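You operate a simulated robot arm through the tools that you are given. There is no shell and no other tool. Be economical: measure what you need, move in short steps, check, and stop when the job is done.

You run a simulated two-armed robot. Do the job below in one go: nothing can be reset, and whatever is moved stays where it is left.

JOB
Take the check cloth from the plank top and lay it out flat on the chest top.

The check looks at the end state, three seconds after you hand in, the way a careful person would. Anything else that was tipped, shoved, dropped, spilled or broken makes it a failure. Flat cloth is picked up by pressing the open fingertips on it (5 to 10 N) and closing them slowly along it; thin cloth reads only 2 to 8 mm in the jaws.

ROBOT AND FRAMES
Two 7-joint arms with two-finger parallel grippers on one trunk, on a base that drives. Base frame: it is fixed to the floor where the robot stands at the start and does not move with it; the origin is under the middle of the robot, x ahead of it, y to its left, z up; the surface under the hand at the start is at about z = 76. Lengths are in cm, angles in degrees, forces in N, time in s.
The left shoulder is at the start at [5, 16.5, 103], the right one opposite. With the tool pointing down near the work surface each hand reaches from about 24 to 70 cm from the robot's upright axis, wherever it stands, measured 20 degrees to its own side. Places, roughly: chest top [160, 220, 80]. Payload 3.91 kg a hand.
The TCP of each hand is the grasp point between the finger pads, 3 cm short of the fingertips. In the tool frame z runs along the fingers and y along their closing line. Largest opening 11 cm; finger width 2, thickness 1; the body of the gripper, 4.8 by 11.2 cm, starts 5.5 cm behind the TCP.
Orientation is that of the tool frame in the base frame, as a unit quaternion [x, y, z, w]. With the fingers straight down and closing along the base's y, the tool's x points along the base's -x, its y along +y and its z along -z.

CONTROLS
- The arms move only by the tool servo_tool. It takes "left_rows", "right_rows" or both (then of equal length, played together; a hand with none holds still); each is a list of rows, each a list of 7 numbers: the shift along the tool's x, y, z in units of 20 mm (1.0 is 20 mm), then the turn, a rotation vector about the tool's x, y, z in units of 6 degrees (1.0 is 6 degrees), then the gripper command, from -1 (fully open) to 1 (shut), values between in proportion. In form: [[dx, dy, dz, rx, ry, rz, grip], ...]. A call has 1 to 12 rows; each row shifts and turns the commanded pose from where the row before left it, along the tool's axes as they then stand. A call with a number of a shift or a turn outside -1 to 1 is refused whole. Rows are played at 5 a second. More than 5 cm and 8.6 degrees between two rows, or a gripper value outside its range, and nothing of the call is played. A pose out of reach is approached as far as the arm can. The call stops where the force on the tool passes 40 N (or 10 N more than at its start, if that is more) or the arm is blocked; 0.2 s more then pass. Each finger travels about 4.5 cm/s and halts on what it meets, pressing with about 29 N; the grip force reading is that of the motor and also rises with nothing between the fingers. The clock runs only during rows and for 0.2 s after the last one: add rows that do not move to give the fingers time. It gives the time, the measured TCP pose, the force on the tool (base axes), the opening and the grip force at its end, in the units of the frame above (readings bear some noise), with the torque about the TCP (base axes, N m) and any sound that the robot's microphone picked up, and new pictures: "pictures" is both (left out), scene, wrist or none (wrist: the cameras of the hands that moved).
- Cameras (640 x 400 px; columns grow to the right, rows downward): "scene" is now at [11.8, 2.54, 120.36]; the picture's right is [0.07, -1.00, 0.00], its down [-0.49, -0.04, -0.87] and it looks along [0.87, 0.06, -0.49] (base axes); focal length 264 px, centre (320, 200). "left" rides on the left gripper at [7.2, -1.7, -10.3] in its tool frame; the picture's right is [0.23, 0.97, 0.00], its down [-0.76, 0.18, -0.62] and it looks along [-0.61, 0.14, 0.78] (tool axes); focal length 222 px, centre (320, 200). "right" rides on the right gripper at [7.2, 1.7, -10.3] in its tool frame; the picture's right is [-0.23, 0.97, 0.00], its down [-0.76, -0.18, -0.62] and it looks along [-0.61, -0.14, 0.78] (tool axes); focal length 222 px, centre (320, 200). There is no depth. A picture from a camera that has moved, and an enlarged one, comes with that camera's place and axes in the base frame and with its lens. The place of the scene camera against the robot may be out by one fixed shift of up to 2.5 cm in any direction.
- raise_lower(by): slides the trunk up (or, below 0, down) by that many cm; the arms and the scene camera ride with it, the base frame stays. It gives what a move gives, with no picture.
- steer(legs): drives the robot by 1 to 6 legs, each [ahead, left, turn to the left] in cm, cm and degrees, along the robot's own axes; the way and the turn of a leg run together, so that a leg with both is an arc; at most 150 cm and 180 degrees a leg. The arms and the cameras ride along, it lands a little off, and it stops where it bumps. It gives what a move gives, and a new picture of the scene camera.
- head_to(pan, tilt): turns the head with the scene camera to pan (to the left, within 80 degrees either way) and tilt (down, from -29 to 69), counted from straight ahead of the robot. It gives what a move gives, and a new picture of the scene camera.
- zoom(camera, box): a new picture of the part [left, top, right, bottom] of that camera's present view, enlarged. It takes no simulated time.
- job_done(): hands the job in; it is judged then, once.

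Work in short steps. Places have to be worked out from the pictures, the camera data and where the tool is seen: move nearer, look again, correct. Check each grasp and each placing, and mend what went wrong. You have 120 turns and 260 pictures in all, those below and enlarged ones among them. Open the grippers and draw the arms clear of the work before you hand the job in, unless the task says otherwise; then end with one line.

The tools are called by a JSON object that holds its "fn" and its "kwargs". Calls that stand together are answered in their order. servo_tool: Moves the arms, as the interface text tells. Its arguments: {"type":"object","properties":{"left_rows":{"type":"array","items":{"type":"array","items":{"type":"number"}}},"right_rows":{"type":"array","items":{"type":"array","items":{"type":"number"}}},"pictures":{"type":"string","enum":["both","scene","wrist","none"]}},"required":[]} The other tools are called the same way: raise_lower (by) slides the trunk up or down; steer (legs) drives the base; head_to (pan, tilt) turns the head that bears the scene camera; zoom (camera, box) takes an enlarged picture of a part of a camera's view; job_done () hands the job in.

At the start:

```text
time: 0.0
left_tcp_pos: [48.38, 31.53, 100.02]
left_ee_rot: [0.0, 1.0, -0.001, -0.001]
left_wrist_force: [0.4, -0.3, 0.4]
left_moment: [0.0, 0.01, -0.02]
left_finger_gap: 10.99
left_grasp_force: 0.0
right_tcp_pos: [45.89, -14.37, 97.7]
right_ee_rot: [0.0, 1.0, 0.0, 0.001]
right_wrist_force: [0.2, -1.0, -0.1]
right_moment: [-0.01, 0.02, 0.0]
right_finger_gap: 11.01
right_grasp_force: 0.2
trunk travel left (down, up): [-25.0, 25.3]
robot x, y, heading: [-0.16, 0.43, -0.1]
head pan, tilt: [4.2, 29.5]
```

scene: 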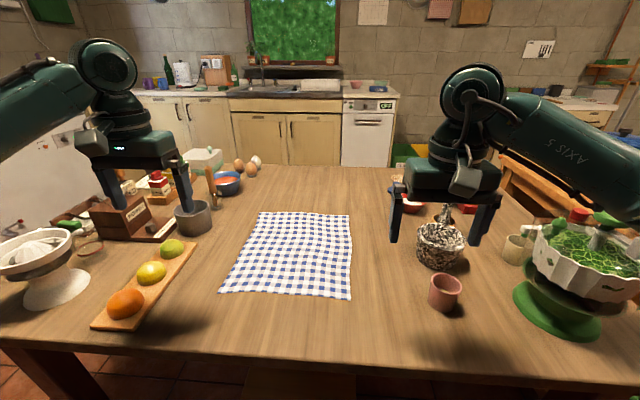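
right: 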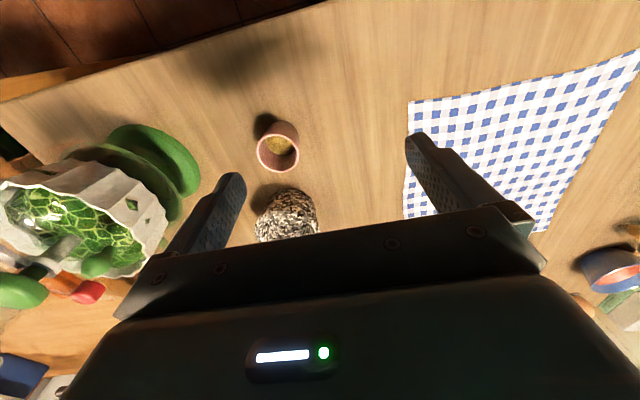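
left: 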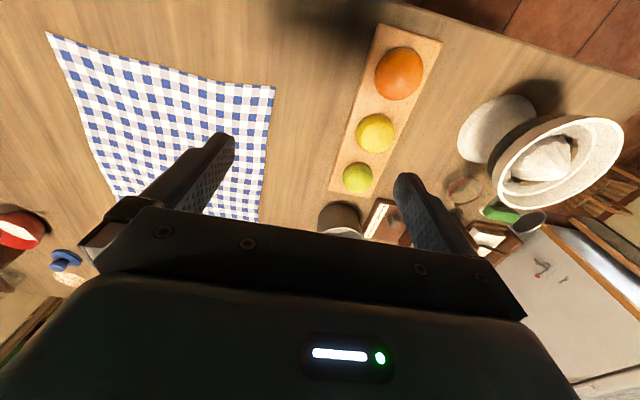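

I judge the cloth to span about x 49–82 and y −1.5–26, roughly 28 x 32 cm. Before picking anything up I'll look towards the chest.

{"fn": "head_to", "kwargs": {"pan": 55, "tilt": 15}}

```text
time: 1.2
left_tcp_pos: [48.33, 31.48, 100.15]
left_ee_rot: [0.0, 1.0, 0.001, 0.0]
left_wrist_force: [0.6, 0.4, -0.3]
left_moment: [0.04, -0.02, -0.03]
left_finger_gap: 10.99
left_grasp_force: 0.1
right_tcp_pos: [45.87, -14.37, 97.63]
right_ee_rot: [0.001, 1.0, 0.0, -0.001]
right_wrist_force: [-0.4, -0.9, 0.4]
right_moment: [-0.01, -0.01, -0.01]
right_finger_gap: 11.01
right_grasp_force: 0.1
trunk travel left (down, up): [-25.0, 25.3]
robot x, y, heading: [-0.05, 0.18, 0.1]
head pan, tilt: [55.0, 15.0]
camera scene: at [8.12, 9.52, 122.69], right [0.82, -0.57, 0.0], down [-0.15, -0.21, -0.97], along [0.55, 0.79, -0.26], focal length 264 px, centre (320, 200)
```

scene: 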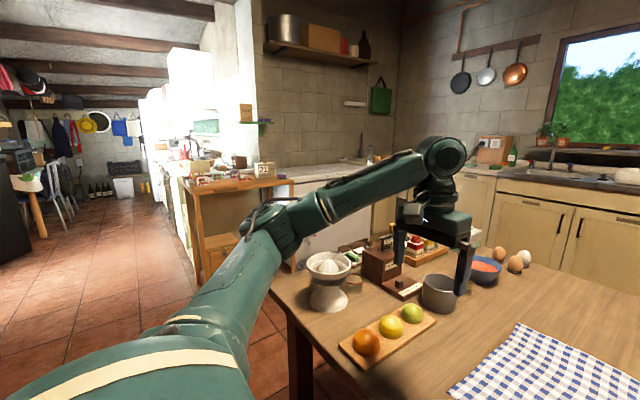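

The expected chest position falls near pixel (325,175), so I'll zoom in there.

{"fn": "zoom", "kwargs": {"camera": "scene", "box": [170, 110, 410, 260]}}

```text
2.67 times, centred on (290, 185) of scene
camera zoom: at [8.12, 9.52, 122.69], right [0.82, -0.57, 0.0], down [-0.15, -0.21, -0.97], along [0.55, 0.79, -0.26], focal length 705 px, centre (400, 240)
```

zoom: 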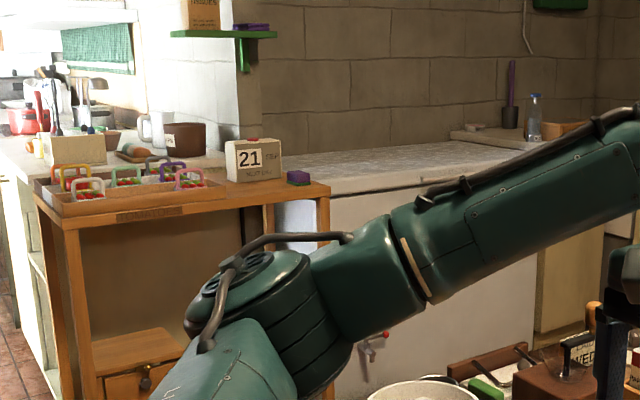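

The chest is a freezer-like box, with its front edge near y≈198, x about 112–205, and its top clear. The wrist cameras put the cloth's near corners at (49.8, 25.2) and (49.7, −2.7). I'll bring the head back and move both hands to just above those corners, with the jaws partly closed.

{"fn": "head_to", "kwargs": {"pan": 4, "tilt": 40}}

{"fn": "servo_tool", "kwargs": {"left_rows": [[-0.145, -0.475, 0.9, 0, 0, 0, 0.45], [-0.145, -0.475, 0.9, 0, 0, 0, 0.45], [-0.145, -0.475, 0.9, 0, 0, 0, 0.45], [-0.145, -0.475, 0.9, 0, 0, 0, 0.45], [-0.145, -0.475, 0.9, 0, 0, 0, 0.45], [-0.145, -0.475, 0.9, 0, 0, 0, 0.45], [-0.145, -0.475, 0.9, 0, 0, 0, 0.45], [-0.145, -0.475, 0.9, 0, 0, 0, 0.45], [-0.145, -0.475, 0.9, 0, 0, 0, 0.45], [-0.145, -0.475, 0.9, 0, 0, 0, 0.45], [0, 0, 0, 0, 0, 0, 0.45], [0, 0, 0, 0, 0, 0, 0.45]], "right_rows": [[-0.267, 0.743, 0.78, 0, 0, 0, 0.45], [-0.267, 0.743, 0.78, 0, 0, 0, 0.45], [-0.267, 0.743, 0.78, 0, 0, 0, 0.45], [-0.267, 0.743, 0.78, 0, 0, 0, 0.45], [-0.267, 0.743, 0.78, 0, 0, 0, 0.45], [-0.267, 0.743, 0.78, 0, 0, 0, 0.45], [-0.267, 0.743, 0.78, 0, 0, 0, 0.45], [-0.267, 0.743, 0.78, 0, 0, 0, 0.45], [-0.267, 0.743, 0.78, 0, 0, 0, 0.45], [-0.267, 0.743, 0.78, 0, 0, 0, 0.45], [0, 0, 0, 0, 0, 0, 0.45], [0, 0, 0, 0, 0, 0, 0.45]]}}

```text
time: 2.4
left_tcp_pos: [48.28, 31.52, 100.08]
left_ee_rot: [0.0, 1.0, 0.0, 0.0]
left_wrist_force: [-0.6, 0.1, -0.3]
left_moment: [0.02, 0.0, -0.02]
left_finger_gap: 11.0
left_grasp_force: 0.1
right_tcp_pos: [45.77, -14.44, 97.6]
right_ee_rot: [0.0, 1.0, 0.0, 0.0]
right_wrist_force: [0.0, 0.6, -0.2]
right_moment: [0.03, 0.02, -0.02]
right_finger_gap: 10.99
right_grasp_force: 0.1
trunk travel left (down, up): [-25.0, 25.3]
robot x, y, heading: [-0.39, 0.11, 0.1]
head pan, tilt: [4.0, 40.0]
camera scene: at [11.24, 2.47, 118.74], right [0.07, -1.0, 0.0], down [-0.64, -0.05, -0.77], along [0.76, 0.05, -0.64], focal length 264 px, centre (320, 200)
```

scene: 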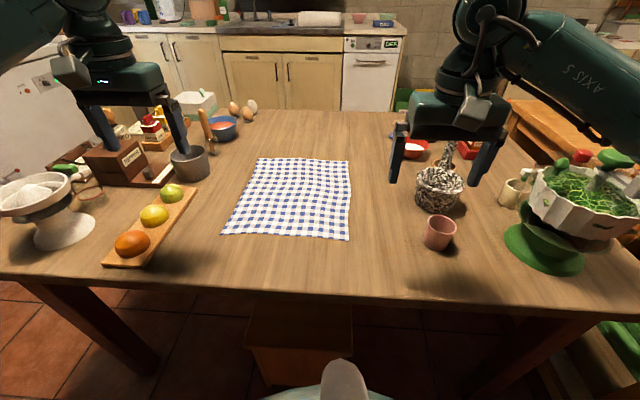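

```text
time: 5.0
left_tcp_pos: [51.32, 22.13, 82.18]
left_ee_rot: [0.0, 1.0, 0.0, 0.0]
left_wrist_force: [0.3, -0.1, -0.3]
left_moment: [-0.01, -0.01, 0.03]
left_finger_gap: 3.02
left_grasp_force: 0.1
right_tcp_pos: [51.41, 0.44, 82.22]
right_ee_rot: [0.0, 1.0, 0.0, 0.0]
right_wrist_force: [-0.4, 0.1, -0.1]
right_moment: [0.04, -0.02, -0.03]
right_finger_gap: 3.04
right_grasp_force: 0.1
trunk travel left (down, up): [-25.0, 25.3]
robot x, y, heading: [-0.09, -0.08, 0.2]
head pan, tilt: [4.0, 40.0]
camera scene: at [11.24, 2.46, 118.74], right [0.07, -1.0, 0.0], down [-0.64, -0.04, -0.77], along [0.76, 0.05, -0.64], focal length 264 px, centre (320, 200)
camera right: at [43.93, 2.08, 92.49], right [0.23, 0.97, 0.0], down [0.76, -0.18, 0.62], along [0.61, -0.14, -0.78], focal length 222 px, centre (320, 200)
camera left: at [43.99, 20.55, 92.27], right [-0.23, 0.97, 0.0], down [0.76, 0.18, 0.62], along [0.61, 0.14, -0.78], focal length 222 px, centre (320, 200)
```

scene: 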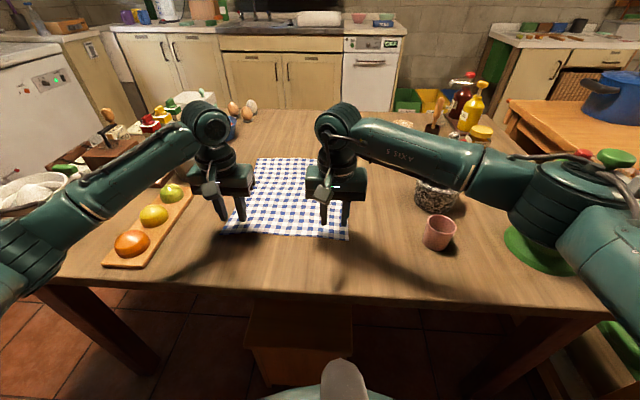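
right: 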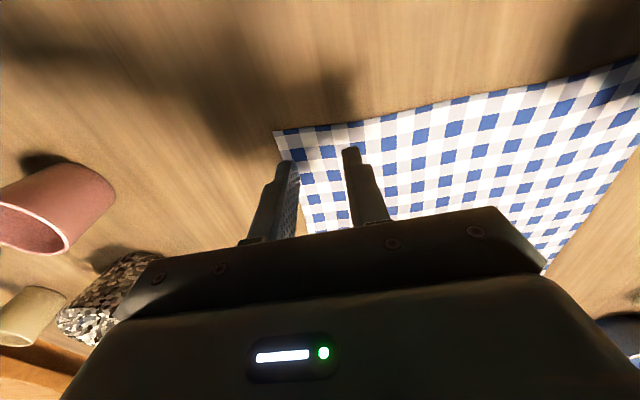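
left: 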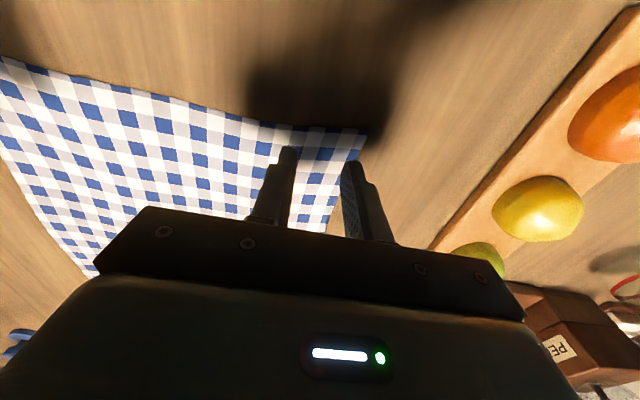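

The edges check out: near corners at (49.4, 25.2) and (49.4, −2.65). I'll shift both hands inward about 0.6 cm and lower most of the way.

{"fn": "servo_tool", "kwargs": {"left_rows": [[0, -0.3, 0, 0, 0, 0, 0.45], [0, 0, 0.5, 0, 0, 0, 0.45], [0, 0, 0.4, 0, 0, 0, 0.45], [0, 0, 0.3, 0, 0, 0, 0.45], [0, 0, 0.1, 0, 0, 0, 0.45], [0, 0, 0.05, 0, 0, 0, 0.45]], "right_rows": [[0, 0.3, 0, 0, 0, 0, 0.45], [0, 0, 0.5, 0, 0, 0, 0.45], [0, 0, 0.4, 0, 0, 0, 0.45], [0, 0, 0.3, 0, 0, 0, 0.45], [0, 0, 0.1, 0, 0, 0, 0.45], [0, 0, 0.05, 0, 0, 0, 0.45]], "pictures": "none"}}

```text
time: 6.4
left_tcp_pos: [51.23, 21.54, 79.36]
left_ee_rot: [0.0, 1.0, 0.0, 0.0]
left_wrist_force: [-1.1, 0.7, -0.5]
left_moment: [0.0, -0.03, 0.03]
left_finger_gap: 3.05
left_grasp_force: 0.1
right_tcp_pos: [51.2, 1.01, 79.18]
right_ee_rot: [-0.001, 1.0, 0.0, 0.001]
right_wrist_force: [-0.3, 0.3, 0.7]
right_moment: [-0.02, -0.02, -0.03]
right_finger_gap: 3.03
right_grasp_force: 0.2
trunk travel left (down, up): [-25.0, 25.3]
robot x, y, heading: [-0.06, 0.29, -0.0]
head pan, tilt: [4.0, 40.0]
```

No contact yet, so I'll come down in fine steps.

{"fn": "servo_tool", "kwargs": {"left_rows": [[0, 0, 0.06, 0, 0, 0, 0.45], [0, 0, 0.05, 0, 0, 0, 0.45], [0, 0, 0, 0, 0, 0, 0.45]], "right_rows": [[0, 0, 0.05, 0, 0, 0, 0.45], [0, 0, 0.05, 0, 0, 0, 0.45], [0, 0, 0, 0, 0, 0, 0.45]], "pictures": "none"}}

```text
time: 7.2
left_tcp_pos: [51.25, 21.46, 79.23]
left_ee_rot: [0.0, 1.0, 0.0, 0.001]
left_wrist_force: [0.3, -0.7, 2.6]
left_moment: [-0.01, -0.01, 0.01]
left_finger_gap: 3.04
left_grasp_force: 0.1
right_tcp_pos: [51.18, 0.94, 79.12]
right_ee_rot: [0.001, 1.0, 0.0, 0.002]
right_wrist_force: [0.9, 0.5, 3.1]
right_moment: [0.0, -0.04, 0.05]
right_finger_gap: 3.0
right_grasp_force: 0.0
trunk travel left (down, up): [-25.0, 25.3]
robot x, y, heading: [0.01, 0.48, -0.0]
head pan, tilt: [4.0, 40.0]
```

Both hands are in contact at about 3 N. I'll press slightly more.

{"fn": "servo_tool", "kwargs": {"left_rows": [[0, 0, 0.08, 0, 0, 0, 0.45], [0, 0, 0.08, 0, 0, 0, 0.45], [0, 0, 0, 0, 0, 0, 0.45]], "right_rows": [[0, 0, 0.08, 0, 0, 0, 0.45], [0, 0, 0.08, 0, 0, 0, 0.45], [0, 0, 0, 0, 0, 0, 0.45]], "pictures": "none"}}

```text
time: 8.0
left_tcp_pos: [51.09, 21.35, 79.14]
left_ee_rot: [-0.001, 1.0, 0.0, 0.003]
left_wrist_force: [4.6, 0.4, 19.2]
left_moment: [0.03, -0.13, 0.04]
left_finger_gap: 3.02
left_grasp_force: 0.1
right_tcp_pos: [51.19, 1.21, 79.08]
right_ee_rot: [0.0, 1.0, 0.002, 0.002]
right_wrist_force: [2.2, -0.8, 18.0]
right_moment: [-0.17, -0.08, 0.04]
right_finger_gap: 3.01
right_grasp_force: 0.0
trunk travel left (down, up): [-25.0, 25.3]
robot x, y, heading: [0.27, -0.11, -0.0]
head pan, tilt: [4.0, 40.0]
```

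That's too hard at 18 N. I'll back off 2 mm and close slowly.

{"fn": "servo_tool", "kwargs": {"left_rows": [[0, 0, -0.1, 0, 0, 0, 0.45], [0, 0, 0, 0, 0, 0, 0.5], [0, 0, 0, 0, 0, 0, 0.55], [0, 0, 0, 0, 0, 0, 0.6], [0, 0, 0, 0, 0, 0, 0.65], [0, 0, 0, 0, 0, 0, 0.7], [0, 0, 0, 0, 0, 0, 0.75], [0, 0, 0, 0, 0, 0, 0.8], [0, 0, 0, 0, 0, 0, 0.85], [0, 0, 0, 0, 0, 0, 0.92], [0, 0, 0, 0, 0, 0, 1], [0, 0, 0, 0, 0, 0, 1]], "right_rows": [[0, 0, -0.1, 0, 0, 0, 0.45], [0, 0, 0, 0, 0, 0, 0.5], [0, 0, 0, 0, 0, 0, 0.55], [0, 0, 0, 0, 0, 0, 0.6], [0, 0, 0, 0, 0, 0, 0.65], [0, 0, 0, 0, 0, 0, 0.7], [0, 0, 0, 0, 0, 0, 0.75], [0, 0, 0, 0, 0, 0, 0.8], [0, 0, 0, 0, 0, 0, 0.85], [0, 0, 0, 0, 0, 0, 0.92], [0, 0, 0, 0, 0, 0, 1], [0, 0, 0, 0, 0, 0, 1]]}}

```text
time: 10.6
left_tcp_pos: [51.03, 21.45, 79.07]
left_ee_rot: [0.0, 1.0, 0.0, 0.001]
left_wrist_force: [-0.6, 1.5, 13.3]
left_moment: [0.0, -0.01, 0.01]
left_finger_gap: 0.0
left_grasp_force: 29.0
right_tcp_pos: [51.02, 1.13, 79.08]
right_ee_rot: [0.0, 1.0, 0.0, 0.002]
right_wrist_force: [-0.4, -1.9, 13.6]
right_moment: [-0.09, -0.02, 0.0]
right_finger_gap: 0.0
right_grasp_force: 28.9
trunk travel left (down, up): [-25.0, 25.3]
robot x, y, heading: [-0.29, -0.26, -0.2]
head pan, tilt: [4.0, 40.0]
camera scene: at [11.04, 2.41, 118.77], right [0.07, -1.0, 0.0], down [-0.64, -0.04, -0.77], along [0.77, 0.05, -0.64], focal length 264 px, centre (320, 200)
camera right: at [43.67, 2.78, 89.46], right [0.23, 0.97, 0.0], down [0.76, -0.18, 0.63], along [0.61, -0.14, -0.78], focal length 222 px, centre (320, 200)
camera left: at [43.83, 19.91, 89.34], right [-0.23, 0.97, 0.0], down [0.76, 0.18, 0.63], along [0.61, 0.14, -0.78], focal length 222 px, centre (320, 200)
```

scene: 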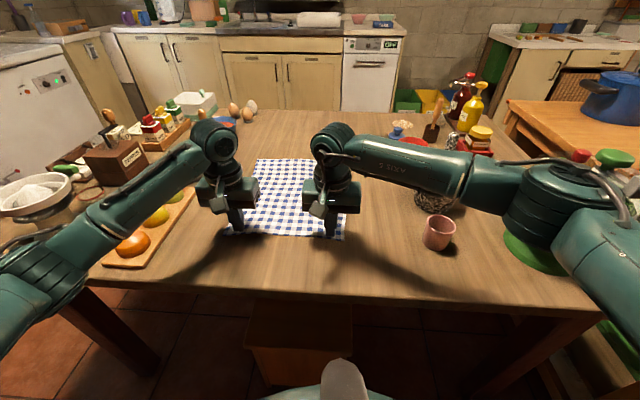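
right: 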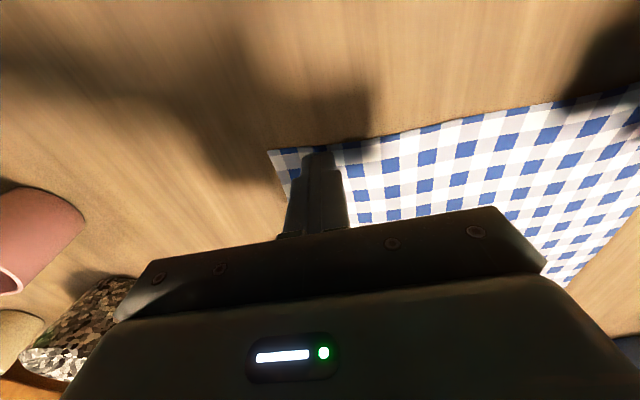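
left: 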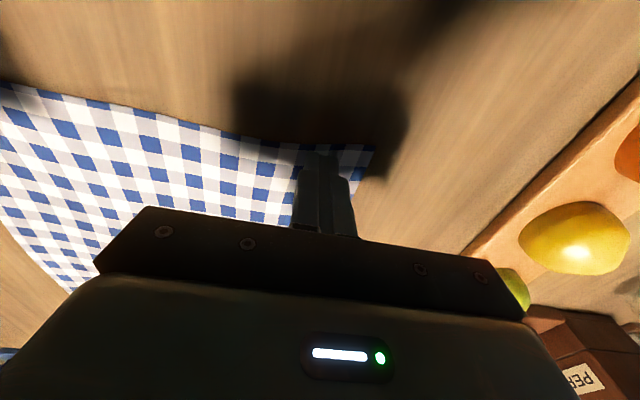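

The gap reads 0.0, so the fingers slid over the cloth while pressing at 13 N. I'll lift slightly, reopen and try again with a gentler press and slower closing.

{"fn": "servo_tool", "kwargs": {"left_rows": [[0, 0, -0.3, 0, 0, 0, 1], [0, 0, 0, 0, 0, 0, 0.4], [0, 0, 0, 0, 0, 0, 0.4], [0, 0, 0, 0, 0, 0, 0.4], [0, 0, 0.2, 0, 0, 0, 0.4], [0, 0, 0.06, 0, 0, 0, 0.4], [0, 0, 0, 0, 0, 0, 0.4]], "right_rows": [[0, 0, -0.3, 0, 0, 0, 1], [0, 0, 0, 0, 0, 0, 0.4], [0, 0, 0, 0, 0, 0, 0.4], [0, 0, 0, 0, 0, 0, 0.4], [0, 0, 0.2, 0, 0, 0, 0.4], [0, 0, 0.06, 0, 0, 0, 0.4], [0, 0, 0, 0, 0, 0, 0.4]], "pictures": "wrist"}}

```text
time: 12.2
left_tcp_pos: [51.1, 21.54, 79.06]
left_ee_rot: [-0.001, 1.0, -0.001, 0.002]
left_wrist_force: [-0.1, -0.5, 2.1]
left_moment: [0.0, -0.03, 0.04]
left_finger_gap: 3.3
left_grasp_force: 0.1
right_tcp_pos: [51.18, 1.09, 79.08]
right_ee_rot: [0.0, 1.0, 0.001, 0.001]
right_wrist_force: [-0.3, -0.6, 6.3]
right_moment: [-0.06, 0.0, -0.02]
right_finger_gap: 3.3
right_grasp_force: 0.1
trunk travel left (down, up): [-25.0, 25.3]
robot x, y, heading: [0.03, -0.03, 0.3]
head pan, tilt: [4.0, 40.0]
camera right: at [43.77, 2.83, 89.48], right [0.23, 0.97, 0.0], down [0.76, -0.18, 0.62], along [0.61, -0.14, -0.78], focal length 222 px, centre (320, 200)
camera left: at [43.93, 19.96, 89.38], right [-0.23, 0.97, 0.0], down [0.76, 0.18, 0.62], along [0.61, 0.14, -0.78], focal length 222 px, centre (320, 200)
```

right: 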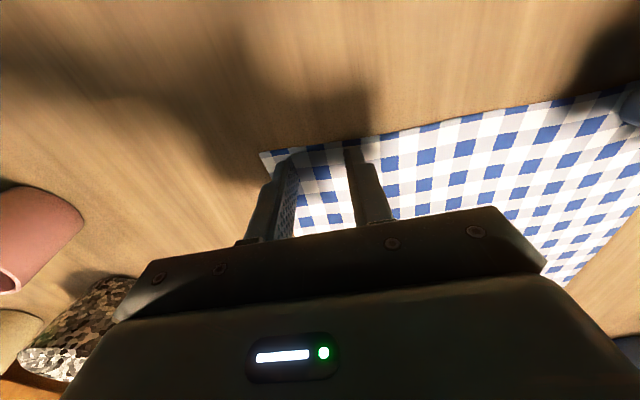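
left: 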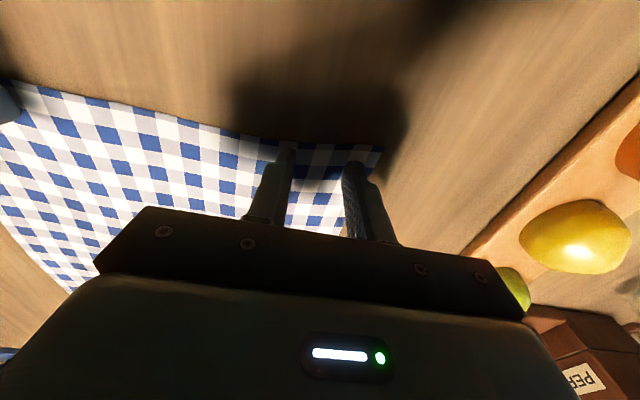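

The cloth corners do follow the fingers, but the tips sit right at the hem. I'll lift, move 1 cm deeper onto the cloth, press at about 8 N and close more slowly.

{"fn": "servo_tool", "kwargs": {"left_rows": [[0, 0, -0.25, 0, 0, 0, 0.4], [-0.5, 0, 0, 0, 0, 0, 0.4], [0, 0, 0.2, 0, 0, 0, 0.4], [0, 0, 0.1, 0, 0, 0, 0.4], [0, 0, 0.02, 0, 0, 0, 0.4], [0, 0, 0, 0, 0, 0, 0.4]], "right_rows": [[0, 0, -0.25, 0, 0, 0, 0.4], [-0.5, 0, 0, 0, 0, 0, 0.4], [0, 0, 0.2, 0, 0, 0, 0.4], [0, 0, 0.07, 0, 0, 0, 0.4], [0, 0, 0, 0, 0, 0, 0.4], [0, 0, 0, 0, 0, 0, 0.4]], "pictures": "none"}}

{"fn": "servo_tool", "kwargs": {"left_rows": [[0, 0, 0, 0, 0, 0, 0.42], [0, 0, 0, 0, 0, 0, 0.44], [0, 0, 0, 0, 0, 0, 0.46], [0, 0, 0, 0, 0, 0, 0.48], [0, 0, 0, 0, 0, 0, 0.5], [0, 0, 0, 0, 0, 0, 0.52], [0, 0, 0, 0, 0, 0, 0.54], [0, 0, 0, 0, 0, 0, 0.56], [0, 0, 0, 0, 0, 0, 0.58], [0, 0, 0, 0, 0, 0, 0.6], [0, 0, 0, 0, 0, 0, 0.62], [0, 0, 0, 0, 0, 0, 0.64]], "right_rows": [[0, 0, 0, 0, 0, 0, 0.42], [0, 0, 0, 0, 0, 0, 0.44], [0, 0, 0, 0, 0, 0, 0.46], [0, 0, 0, 0, 0, 0, 0.48], [0, 0, 0, 0, 0, 0, 0.5], [0, 0, 0, 0, 0, 0, 0.52], [0, 0, 0, 0, 0, 0, 0.54], [0, 0, 0, 0, 0, 0, 0.56], [0, 0, 0, 0, 0, 0, 0.58], [0, 0, 0, 0, 0, 0, 0.6], [0, 0, 0, 0, 0, 0, 0.62], [0, 0, 0, 0, 0, 0, 0.64]], "pictures": "wrist"}}

```text
time: 13.6
left_tcp_pos: [52.24, 21.49, 79.19]
left_ee_rot: [0.0, 1.0, 0.0, 0.002]
left_wrist_force: [1.0, 2.0, 12.9]
left_moment: [0.08, 0.02, -0.02]
left_finger_gap: 3.32
left_grasp_force: 0.1
right_tcp_pos: [52.15, 1.24, 79.25]
right_ee_rot: [0.0, 1.0, 0.0, 0.0]
right_wrist_force: [1.4, 1.5, 5.1]
right_moment: [0.0, 0.0, 0.02]
right_finger_gap: 3.29
right_grasp_force: 0.0
trunk travel left (down, up): [-25.0, 25.3]
robot x, y, heading: [0.22, -0.11, -0.1]
head pan, tilt: [4.0, 40.0]
```

```text
time: 16.2
left_tcp_pos: [52.0, 21.49, 79.19]
left_ee_rot: [0.0, 1.0, 0.001, 0.001]
left_wrist_force: [0.9, -1.8, 21.7]
left_moment: [-0.04, 0.08, -0.01]
left_finger_gap: 1.98
left_grasp_force: 0.2
right_tcp_pos: [52.12, 1.07, 79.25]
right_ee_rot: [0.0, 1.0, 0.0, 0.0]
right_wrist_force: [-0.8, 1.0, 4.3]
right_moment: [-0.02, 0.0, -0.01]
right_finger_gap: 1.97
right_grasp_force: 0.0
trunk travel left (down, up): [-25.0, 25.3]
robot x, y, heading: [0.11, 0.01, 0.2]
head pan, tilt: [4.0, 40.0]
camera right: at [44.72, 2.76, 89.49], right [0.23, 0.97, 0.0], down [0.76, -0.18, 0.62], along [0.61, -0.14, -0.78], focal length 222 px, centre (320, 200)
camera left: at [44.82, 19.95, 89.33], right [-0.23, 0.97, 0.0], down [0.76, 0.18, 0.63], along [0.61, 0.14, -0.78], focal length 222 px, centre (320, 200)
```

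right: 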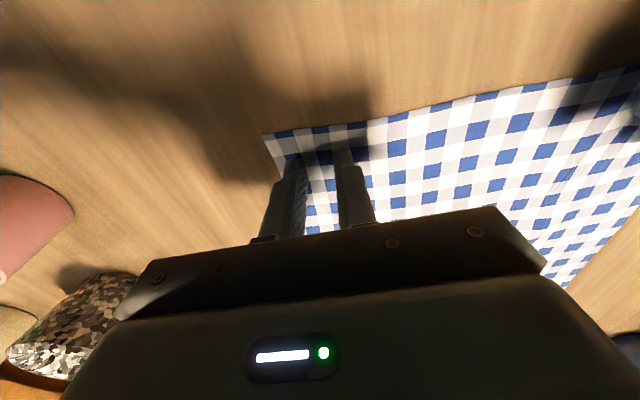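
left: 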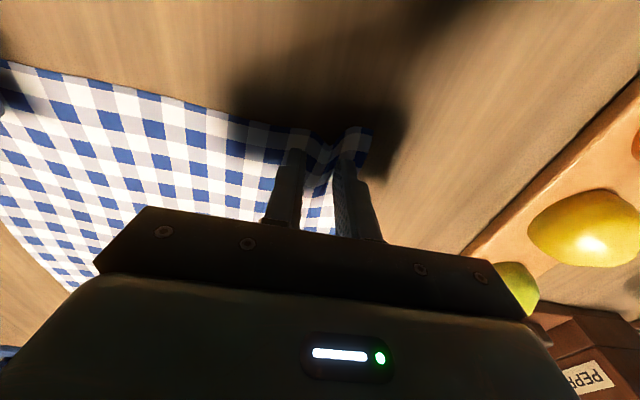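

The left hand is buckling a fold at 13–20 N, while the right is too light at about 4 N. I'll finish closing the left, and reopen and press the right a bit harder.

{"fn": "servo_tool", "kwargs": {"left_rows": [[0, 0, 0, 0, 0, 0, 0.67], [0, 0, 0, 0, 0, 0, 0.7], [0, 0, 0, 0, 0, 0, 0.73], [0, 0, 0, 0, 0, 0, 0.76], [0, 0, 0, 0, 0, 0, 0.79], [0, 0, 0, 0, 0, 0, 0.82], [0, 0, 0, 0, 0, 0, 0.85], [0, 0, 0, 0, 0, 0, 0.88], [0, 0, 0, 0, 0, 0, 0.92], [0, 0, 0, 0, 0, 0, 1], [0, 0, 0, 0, 0, 0, 1], [0, 0, 0, 0, 0, 0, 1]], "right_rows": [[0, 0, -0.2, 0, 0, 0, 0.64], [0, 0, 0, 0, 0, 0, 0.4], [0, 0, 0, 0, 0, 0, 0.4], [0, 0, 0.1, 0, 0, 0, 0.4], [0, 0, 0.1, 0, 0, 0, 0.4], [0, 0, 0.06, 0, 0, 0, 0.4], [0, 0, 0, 0, 0, 0, 0.4], [0, 0, 0, 0, 0, 0, 0.4], [0, 0, 0, 0, 0, 0, 0.4], [0, 0, 0, 0, 0, 0, 0.4], [0, 0, 0, 0, 0, 0, 0.4], [0, 0, 0, 0, 0, 0, 0.4]], "pictures": "wrist"}}

```text
time: 18.8
left_tcp_pos: [52.05, 21.45, 79.05]
left_ee_rot: [-0.001, 1.0, 0.0, 0.002]
left_wrist_force: [1.8, -3.1, 20.3]
left_moment: [-0.11, 0.03, 0.0]
left_finger_gap: 0.19
left_grasp_force: 29.0
right_tcp_pos: [51.98, 1.11, 79.12]
right_ee_rot: [-0.001, 1.0, 0.001, 0.002]
right_wrist_force: [2.0, 2.1, 10.3]
right_moment: [0.07, -0.04, 0.01]
right_finger_gap: 3.39
right_grasp_force: 0.9
trunk travel left (down, up): [-25.0, 25.3]
robot x, y, heading: [0.03, 0.12, -0.3]
head pan, tilt: [4.0, 40.0]
camera right: at [44.65, 2.81, 89.47], right [0.23, 0.97, 0.0], down [0.76, -0.18, 0.63], along [0.61, -0.14, -0.78], focal length 222 px, centre (320, 200)
camera left: at [44.81, 19.94, 89.33], right [-0.23, 0.97, 0.0], down [0.76, 0.18, 0.63], along [0.61, 0.14, -0.78], focal length 222 px, centre (320, 200)
```

right: 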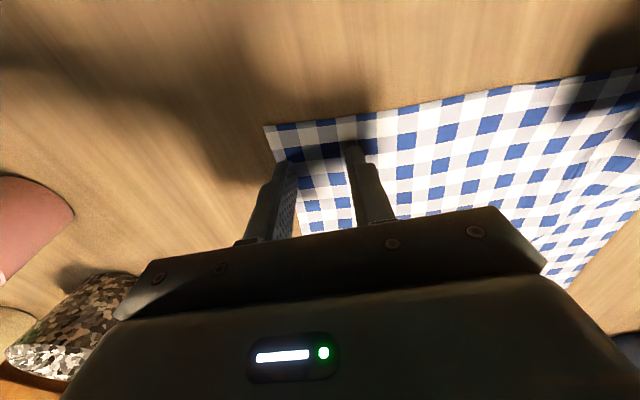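
left: 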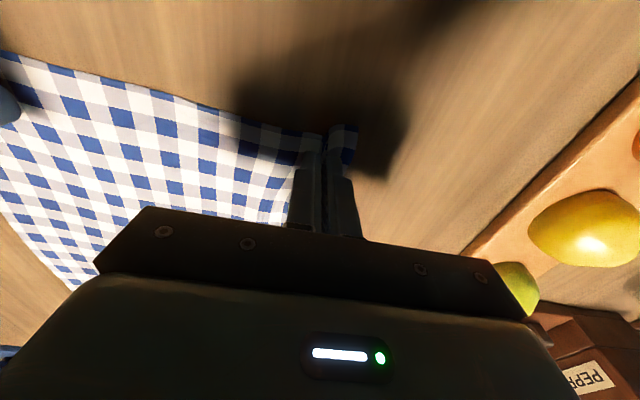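

Left gap is 1.9 mm, so it has the cloth pinched. Next I'll press the right a little more, to about 14 N, and close it slowly.

{"fn": "servo_tool", "kwargs": {"right_rows": [[0, 0, 0.03, 0, 0, 0, 0.42], [0, 0, 0, 0, 0, 0, 0.45], [0, 0, 0, 0, 0, 0, 0.48], [0, 0, 0, 0, 0, 0, 0.51], [0, 0, 0, 0, 0, 0, 0.54], [0, 0, 0, 0, 0, 0, 0.57], [0, 0, 0, 0, 0, 0, 0.6], [0, 0, 0, 0, 0, 0, 0.63], [0, 0, 0, 0, 0, 0, 0.66], [0, 0, 0, 0, 0, 0, 0.69], [0, 0, 0, 0, 0, 0, 0.72], [0, 0, 0, 0, 0, 0, 0.75]], "pictures": "none"}}

{"fn": "servo_tool", "kwargs": {"right_rows": [[0, 0, 0, 0, 0, 0, 0.78], [0, 0, 0, 0, 0, 0, 0.81], [0, 0, 0, 0, 0, 0, 0.84], [0, 0, 0, 0, 0, 0, 0.87], [0, 0, 0, 0, 0, 0, 0.9], [0, 0, 0, 0, 0, 0, 0.95], [0, 0, 0, 0, 0, 0, 1], [0, 0, 0, 0, 0, 0, 1], [0, 0, 0, 0, 0, 0, 1]], "pictures": "wrist"}}

```text
time: 21.4
left_tcp_pos: [52.04, 21.3, 79.21]
left_ee_rot: [-0.001, 1.0, 0.001, 0.002]
left_wrist_force: [2.6, -3.4, 11.6]
left_moment: [-0.12, -0.05, -0.07]
left_finger_gap: 0.21
left_grasp_force: 29.0
right_tcp_pos: [52.03, 1.12, 79.12]
right_ee_rot: [0.0, 1.0, 0.001, 0.002]
right_wrist_force: [0.6, 0.9, 24.7]
right_moment: [0.01, 0.1, 0.02]
right_finger_gap: 1.33
right_grasp_force: 0.1
trunk travel left (down, up): [-25.0, 25.3]
robot x, y, heading: [0.15, -0.27, 0.1]
head pan, tilt: [4.0, 40.0]
```

```text
time: 23.4
left_tcp_pos: [52.08, 21.34, 79.09]
left_ee_rot: [0.001, 1.0, 0.0, 0.002]
left_wrist_force: [1.1, -1.8, 10.8]
left_moment: [-0.11, -0.01, -0.02]
left_finger_gap: 0.2
left_grasp_force: 28.7
right_tcp_pos: [52.08, 1.1, 79.17]
right_ee_rot: [0.0, 1.0, 0.001, 0.003]
right_wrist_force: [-0.5, 2.6, 24.6]
right_moment: [0.06, 0.09, -0.02]
right_finger_gap: 0.03
right_grasp_force: 29.3
trunk travel left (down, up): [-25.0, 25.3]
robot x, y, heading: [-0.07, 0.15, 0.2]
head pan, tilt: [4.0, 40.0]
camera right: at [44.62, 2.81, 89.45], right [0.23, 0.97, 0.0], down [0.76, -0.18, 0.63], along [0.61, -0.14, -0.78], focal length 222 px, centre (320, 200)
```

right: 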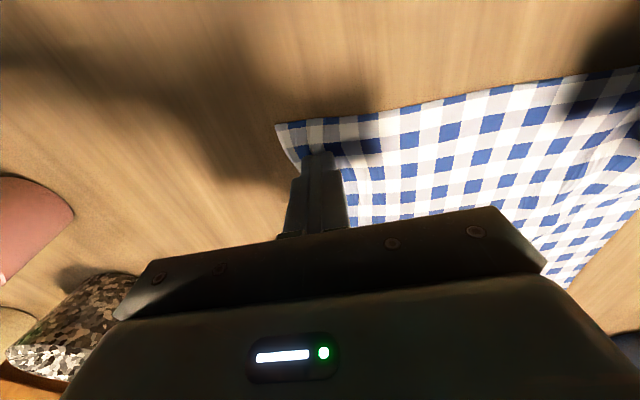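

The right slipped off (0.3 mm) while pressing 24 N. I'll reopen, aim for about 9 N and watch partway.

{"fn": "servo_tool", "kwargs": {"right_rows": [[0, 0, -0.3, 0, 0, 0, 1], [0, 0, 0, 0, 0, 0, 0.3], [0, 0, 0, 0, 0, 0, 0.3], [0, 0, 0, 0, 0, 0, 0.3], [0, 0, 0.15, 0, 0, 0, 0.3], [0, 0, 0.08, 0, 0, 0, 0.3], [0, 0, 0, 0, 0, 0, 0.3], [0, 0, 0, 0, 0, 0, 0.3]], "pictures": "none"}}

```text
time: 25.2
left_tcp_pos: [51.95, 21.41, 79.18]
left_ee_rot: [-0.001, 1.0, 0.001, 0.002]
left_wrist_force: [-3.3, -1.2, 19.2]
left_moment: [0.01, 0.12, -0.04]
left_finger_gap: 0.18
left_grasp_force: 28.7
right_tcp_pos: [52.02, 1.05, 79.19]
right_ee_rot: [0.0, 1.0, 0.0, 0.001]
right_wrist_force: [-0.1, -0.4, 4.0]
right_moment: [0.05, 0.05, 0.01]
right_finger_gap: 3.83
right_grasp_force: 0.1
trunk travel left (down, up): [-25.0, 25.3]
robot x, y, heading: [-0.3, -0.17, -0.1]
head pan, tilt: [4.0, 40.0]
```

{"fn": "servo_tool", "kwargs": {"right_rows": [[0, 0, 0.05, 0, 0, 0, 0.3], [0, 0, 0, 0, 0, 0, 0.33], [0, 0, 0, 0, 0, 0, 0.36], [0, 0, 0, 0, 0, 0, 0.39], [0, 0, 0, 0, 0, 0, 0.42], [0, 0, 0, 0, 0, 0, 0.45], [0, 0, 0, 0, 0, 0, 0.48], [0, 0, 0, 0, 0, 0, 0.51], [0, 0, 0, 0, 0, 0, 0.54], [0, 0, 0, 0, 0, 0, 0.57], [0, 0, 0, 0, 0, 0, 0.6], [0, 0, 0, 0, 0, 0, 0.6]], "pictures": "wrist"}}

```text
time: 27.8
left_tcp_pos: [52.02, 21.57, 79.13]
left_ee_rot: [-0.001, 1.0, 0.0, 0.002]
left_wrist_force: [2.4, -2.0, 12.4]
left_moment: [-0.08, -0.06, 0.0]
left_finger_gap: 0.2
left_grasp_force: 29.3
right_tcp_pos: [52.03, 1.15, 79.17]
right_ee_rot: [0.0, 1.0, 0.002, 0.002]
right_wrist_force: [0.1, 2.0, 23.3]
right_moment: [0.04, 0.09, 0.03]
right_finger_gap: 2.27
right_grasp_force: 1.0
trunk travel left (down, up): [-25.0, 25.3]
robot x, y, heading: [-0.14, -0.26, 0.0]
head pan, tilt: [4.0, 40.0]
camera right: at [44.61, 2.79, 89.44], right [0.23, 0.97, 0.0], down [0.76, -0.18, 0.63], along [0.61, -0.14, -0.78], focal length 222 px, centre (320, 200)
```

right: 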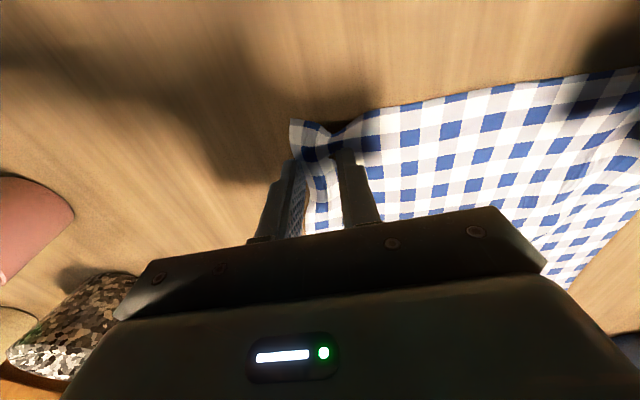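

A fold is now rising between the right fingers, so I'll keep closing.

{"fn": "servo_tool", "kwargs": {"right_rows": [[0, 0, 0, 0, 0, 0, 0.63], [0, 0, 0, 0, 0, 0, 0.66], [0, 0, 0, 0, 0, 0, 0.69], [0, 0, 0, 0, 0, 0, 0.72], [0, 0, 0, 0, 0, 0, 0.75], [0, 0, 0, 0, 0, 0, 0.78], [0, 0, 0, 0, 0, 0, 0.81], [0, 0, 0, 0, 0, 0, 0.85], [0, 0, 0, 0, 0, 0, 0.9], [0, 0, 0, 0, 0, 0, 1], [0, 0, 0, 0, 0, 0, 1], [0, 0, 0, 0, 0, 0, 1]], "pictures": "wrist"}}

```text
time: 30.4
left_tcp_pos: [52.05, 21.57, 79.19]
left_ee_rot: [0.0, 1.0, 0.0, 0.001]
left_wrist_force: [2.4, -7.9, 13.9]
left_moment: [-0.22, -0.03, 0.0]
left_finger_gap: 0.18
left_grasp_force: 28.9
right_tcp_pos: [51.92, 1.27, 79.19]
right_ee_rot: [-0.001, 1.0, 0.001, 0.001]
right_wrist_force: [0.1, 11.0, 21.8]
right_moment: [0.34, 0.07, -0.05]
right_finger_gap: 0.21
right_grasp_force: 28.6
trunk travel left (down, up): [-25.0, 25.3]
robot x, y, heading: [-0.23, 0.17, -0.1]
head pan, tilt: [4.0, 40.0]
camera right: at [44.58, 2.88, 89.47], right [0.23, 0.97, 0.0], down [0.76, -0.18, 0.63], along [0.61, -0.14, -0.78], focal length 222 px, centre (320, 200)
```

right: 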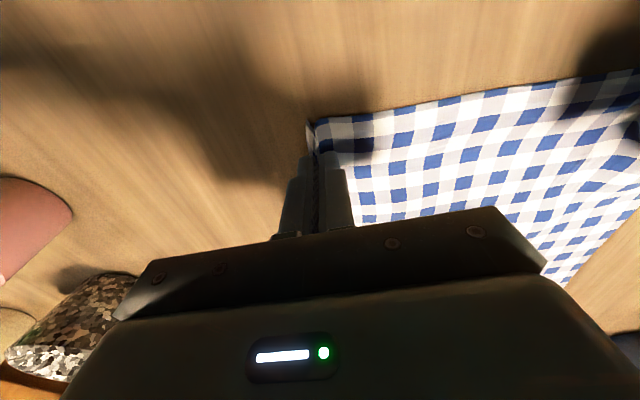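

Both hands now hold cloth, at 1.8 and 2.1 mm, with slight tension between them. I'll relax inward a little and lift 6 cm to check the grips.

{"fn": "servo_tool", "kwargs": {"left_rows": [[0, -0.1, -0.3, 0, 0, 0, 1], [0, -0.05, -0.6, 0, 0, 0, 1], [0, 0, -0.7, 0, 0, 0, 1], [0, 0, -0.7, 0, 0, 0, 1], [0, 0, -0.7, 0, 0, 0, 1]], "right_rows": [[0, 0.1, -0.3, 0, 0, 0, 1], [0, 0.05, -0.6, 0, 0, 0, 1], [0, 0, -0.7, 0, 0, 0, 1], [0, 0, -0.7, 0, 0, 0, 1], [0, 0, -0.7, 0, 0, 0, 1]]}}

```text
time: 31.6
left_tcp_pos: [52.1, 21.09, 84.97]
left_ee_rot: [0.0, 1.0, 0.001, 0.0]
left_wrist_force: [-0.1, -1.9, -0.4]
left_moment: [-0.04, -0.01, -0.02]
left_finger_gap: 0.19
left_grasp_force: 29.6
right_tcp_pos: [52.19, 1.6, 85.06]
right_ee_rot: [-0.001, 1.0, 0.0, 0.0]
right_wrist_force: [0.1, 0.7, -0.2]
right_moment: [0.03, 0.02, 0.02]
right_finger_gap: 0.17
right_grasp_force: 29.1
trunk travel left (down, up): [-25.0, 25.3]
robot x, y, heading: [0.14, 0.28, 0.0]
head pan, tilt: [4.0, 40.0]
camera scene: at [11.23, 2.46, 118.74], right [0.07, -1.0, 0.0], down [-0.64, -0.04, -0.77], along [0.76, 0.05, -0.64], focal length 264 px, centre (320, 200)
camera right: at [44.81, 3.16, 95.33], right [0.23, 0.97, 0.0], down [0.76, -0.18, 0.62], along [0.61, -0.14, -0.78], focal length 222 px, centre (320, 200)
camera left: at [44.95, 19.62, 95.19], right [-0.23, 0.97, 0.0], down [0.76, 0.18, 0.62], along [0.61, 0.14, -0.78], focal length 222 px, centre (320, 200)
```

scene: 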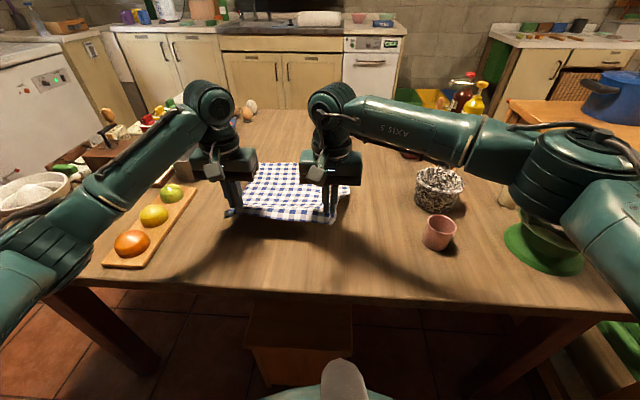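
right: 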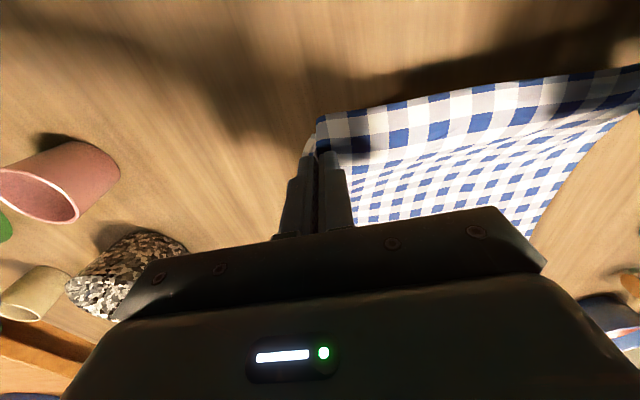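
left: 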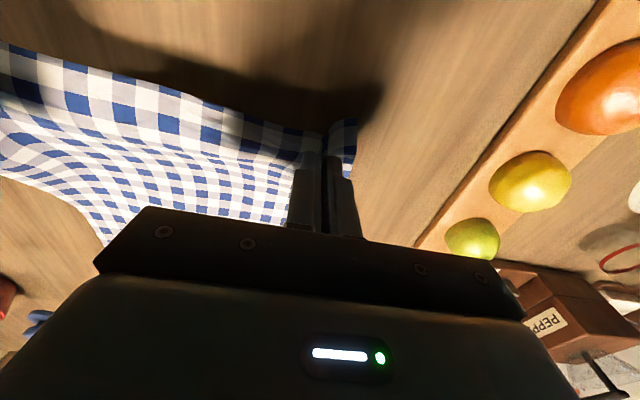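

Both grips hold. I'll raise the trunk to lift the cloth, then add some height with the arms.

{"fn": "raise_lower", "kwargs": {"by": 24}}

{"fn": "servo_tool", "kwargs": {"left_rows": [[0, 0, -0.8, 0, 0, 0, 1], [0, 0, -0.8, 0, 0, 0, 1], [0, 0, -0.8, 0, 0, 0, 1], [0, 0, -0.8, 0, 0, 0, 1], [0, 0, -0.8, 0, 0, 0, 1], [0, 0, 0, 0, 0, 0, 1], [0, 0, 0, 0, 0, 0, 1]], "right_rows": [[0, 0, -0.8, 0, 0, 0, 1], [0, 0, -0.8, 0, 0, 0, 1], [0, 0, -0.8, 0, 0, 0, 1], [0, 0, -0.8, 0, 0, 0, 1], [0, 0, -0.8, 0, 0, 0, 1], [0, 0, 0, 0, 0, 0, 1], [0, 0, 0, 0, 0, 0, 1]], "pictures": "scene"}}

```text
time: 34.1
left_tcp_pos: [52.22, 21.14, 109.02]
left_ee_rot: [0.0, 1.0, 0.0, 0.0]
left_wrist_force: [-0.9, 0.1, 0.7]
left_moment: [0.0, -0.03, -0.01]
left_finger_gap: 0.19
left_grasp_force: 28.8
right_tcp_pos: [52.11, 1.54, 109.05]
right_ee_rot: [0.0, 1.0, 0.0, 0.0]
right_wrist_force: [0.6, -0.3, 0.0]
right_moment: [0.01, 0.01, 0.0]
right_finger_gap: 0.19
right_grasp_force: 29.0
trunk travel left (down, up): [-49.0, 1.3]
robot x, y, heading: [0.14, -0.15, 0.3]
head pan, tilt: [4.0, 40.0]
```

```text
time: 35.7
left_tcp_pos: [52.13, 21.12, 116.92]
left_ee_rot: [0.0, 1.0, 0.0, 0.0]
left_wrist_force: [-0.7, -1.6, -0.1]
left_moment: [0.05, 0.0, -0.02]
left_finger_gap: 0.18
left_grasp_force: 29.2
right_tcp_pos: [52.21, 1.47, 116.85]
right_ee_rot: [-0.001, 1.0, 0.0, -0.001]
right_wrist_force: [0.0, 0.4, -0.6]
right_moment: [0.01, 0.01, -0.01]
right_finger_gap: 0.17
right_grasp_force: 29.3
trunk travel left (down, up): [-49.0, 1.3]
robot x, y, heading: [0.01, 0.05, 0.1]
head pan, tilt: [4.0, 40.0]
camera scene: at [11.23, 2.46, 142.74], right [0.07, -1.0, 0.0], down [-0.64, -0.04, -0.77], along [0.76, 0.05, -0.64], focal length 264 px, centre (320, 200)
```

scene: 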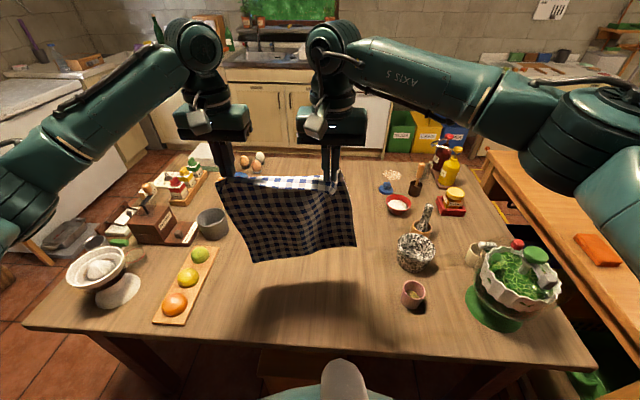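

The cloth hangs free and level, showing its underside. I'll pull the hands in 10 cm, back away from the table and turn left.

{"fn": "servo_tool", "kwargs": {"left_rows": [[0.8, 0, 0, 0, 0, 0, 1], [0.8, 0, 0, 0, 0, 0, 1], [0.8, 0, 0, 0, 0, 0, 1], [0.8, 0, 0, 0, 0, 0, 1], [0.8, 0, 0, 0, 0, 0, 1], [0.8, 0, 0, 0, 0, 0, 1]], "right_rows": [[0.8, 0, 0, 0, 0, 0, 1], [0.8, 0, 0, 0, 0, 0, 1], [0.8, 0, 0, 0, 0, 0, 1], [0.8, 0, 0, 0, 0, 0, 1], [0.8, 0, 0, 0, 0, 0, 1], [0.8, 0, 0, 0, 0, 0, 1]], "pictures": "none"}}

{"fn": "steer", "kwargs": {"legs": [[-40, 0, 0]]}}

{"fn": "head_to", "kwargs": {"pan": 60, "tilt": 25}}

```text
time: 37.1
left_tcp_pos: [42.65, 21.04, 117.05]
left_ee_rot: [0.0, 1.0, 0.0, 0.0]
left_wrist_force: [0.0, -1.2, -0.4]
left_moment: [-0.03, -0.02, -0.02]
left_finger_gap: 0.21
left_grasp_force: 29.0
right_tcp_pos: [42.52, 1.55, 117.04]
right_ee_rot: [0.0, 1.0, 0.0, 0.0]
right_wrist_force: [0.2, 0.9, -0.4]
right_moment: [0.02, -0.01, 0.0]
right_finger_gap: 0.19
right_grasp_force: 28.7
trunk travel left (down, up): [-49.0, 1.3]
robot x, y, heading: [-0.0, -0.2, 0.3]
head pan, tilt: [4.0, 40.0]
```

```text
time: 39.5
left_tcp_pos: [3.7, 20.92, 116.93]
left_ee_rot: [0.002, 1.0, 0.0, 0.0]
left_wrist_force: [-0.3, -0.9, -0.1]
left_moment: [-0.01, -0.03, 0.0]
left_finger_gap: 0.22
left_grasp_force: 29.1
right_tcp_pos: [3.56, 1.46, 117.02]
right_ee_rot: [0.002, 1.0, 0.0, 0.0]
right_wrist_force: [0.2, 1.2, -1.0]
right_moment: [0.0, 0.04, 0.02]
right_finger_gap: 0.17
right_grasp_force: 28.9
trunk travel left (down, up): [-49.0, 1.3]
robot x, y, heading: [-38.86, -0.03, -0.4]
head pan, tilt: [4.0, 40.0]
camera scene: at [-27.87, 2.5, 142.74], right [0.07, -1.0, 0.0], down [-0.64, -0.04, -0.77], along [0.76, 0.05, -0.64], focal length 264 px, centre (320, 200)
```

scene: 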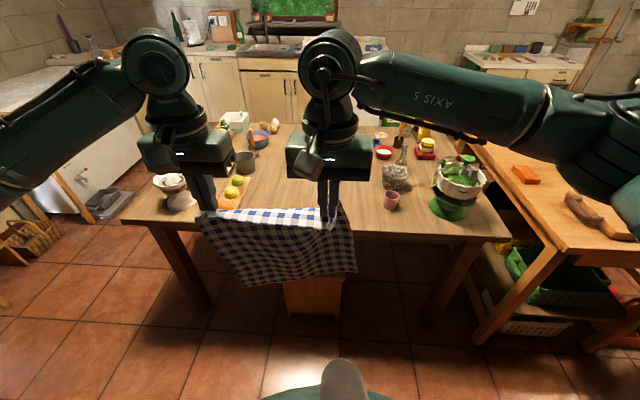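

```text
time: 40.8
left_tcp_pos: [3.64, 21.06, 116.95]
left_ee_rot: [0.003, 1.0, 0.0, 0.0]
left_wrist_force: [-0.4, -1.0, -0.4]
left_moment: [-0.03, -0.04, -0.03]
left_finger_gap: 0.19
left_grasp_force: 29.2
right_tcp_pos: [3.57, 1.5, 117.1]
right_ee_rot: [0.002, 1.0, 0.001, -0.001]
right_wrist_force: [-0.1, 1.2, -0.3]
right_moment: [0.02, 0.02, -0.01]
right_finger_gap: 0.15
right_grasp_force: 29.2
trunk travel left (down, up): [-49.0, 1.3]
robot x, y, heading: [-38.96, -0.19, -0.2]
head pan, tilt: [60.0, 25.0]
camera scene: at [-31.65, 9.9, 145.07], right [0.86, -0.5, 0.0], down [-0.21, -0.36, -0.91], along [0.46, 0.78, -0.42], focal length 264 px, centre (320, 200)
```

scene: 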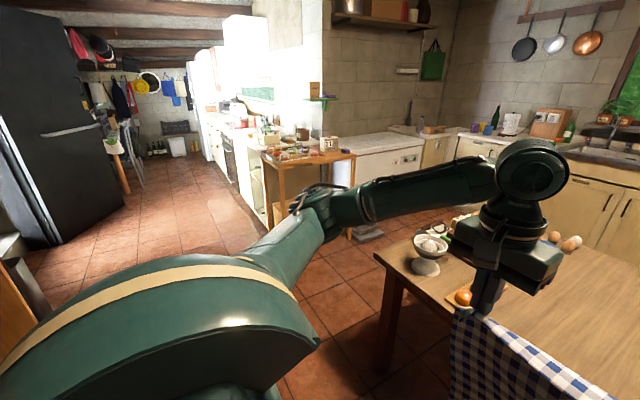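

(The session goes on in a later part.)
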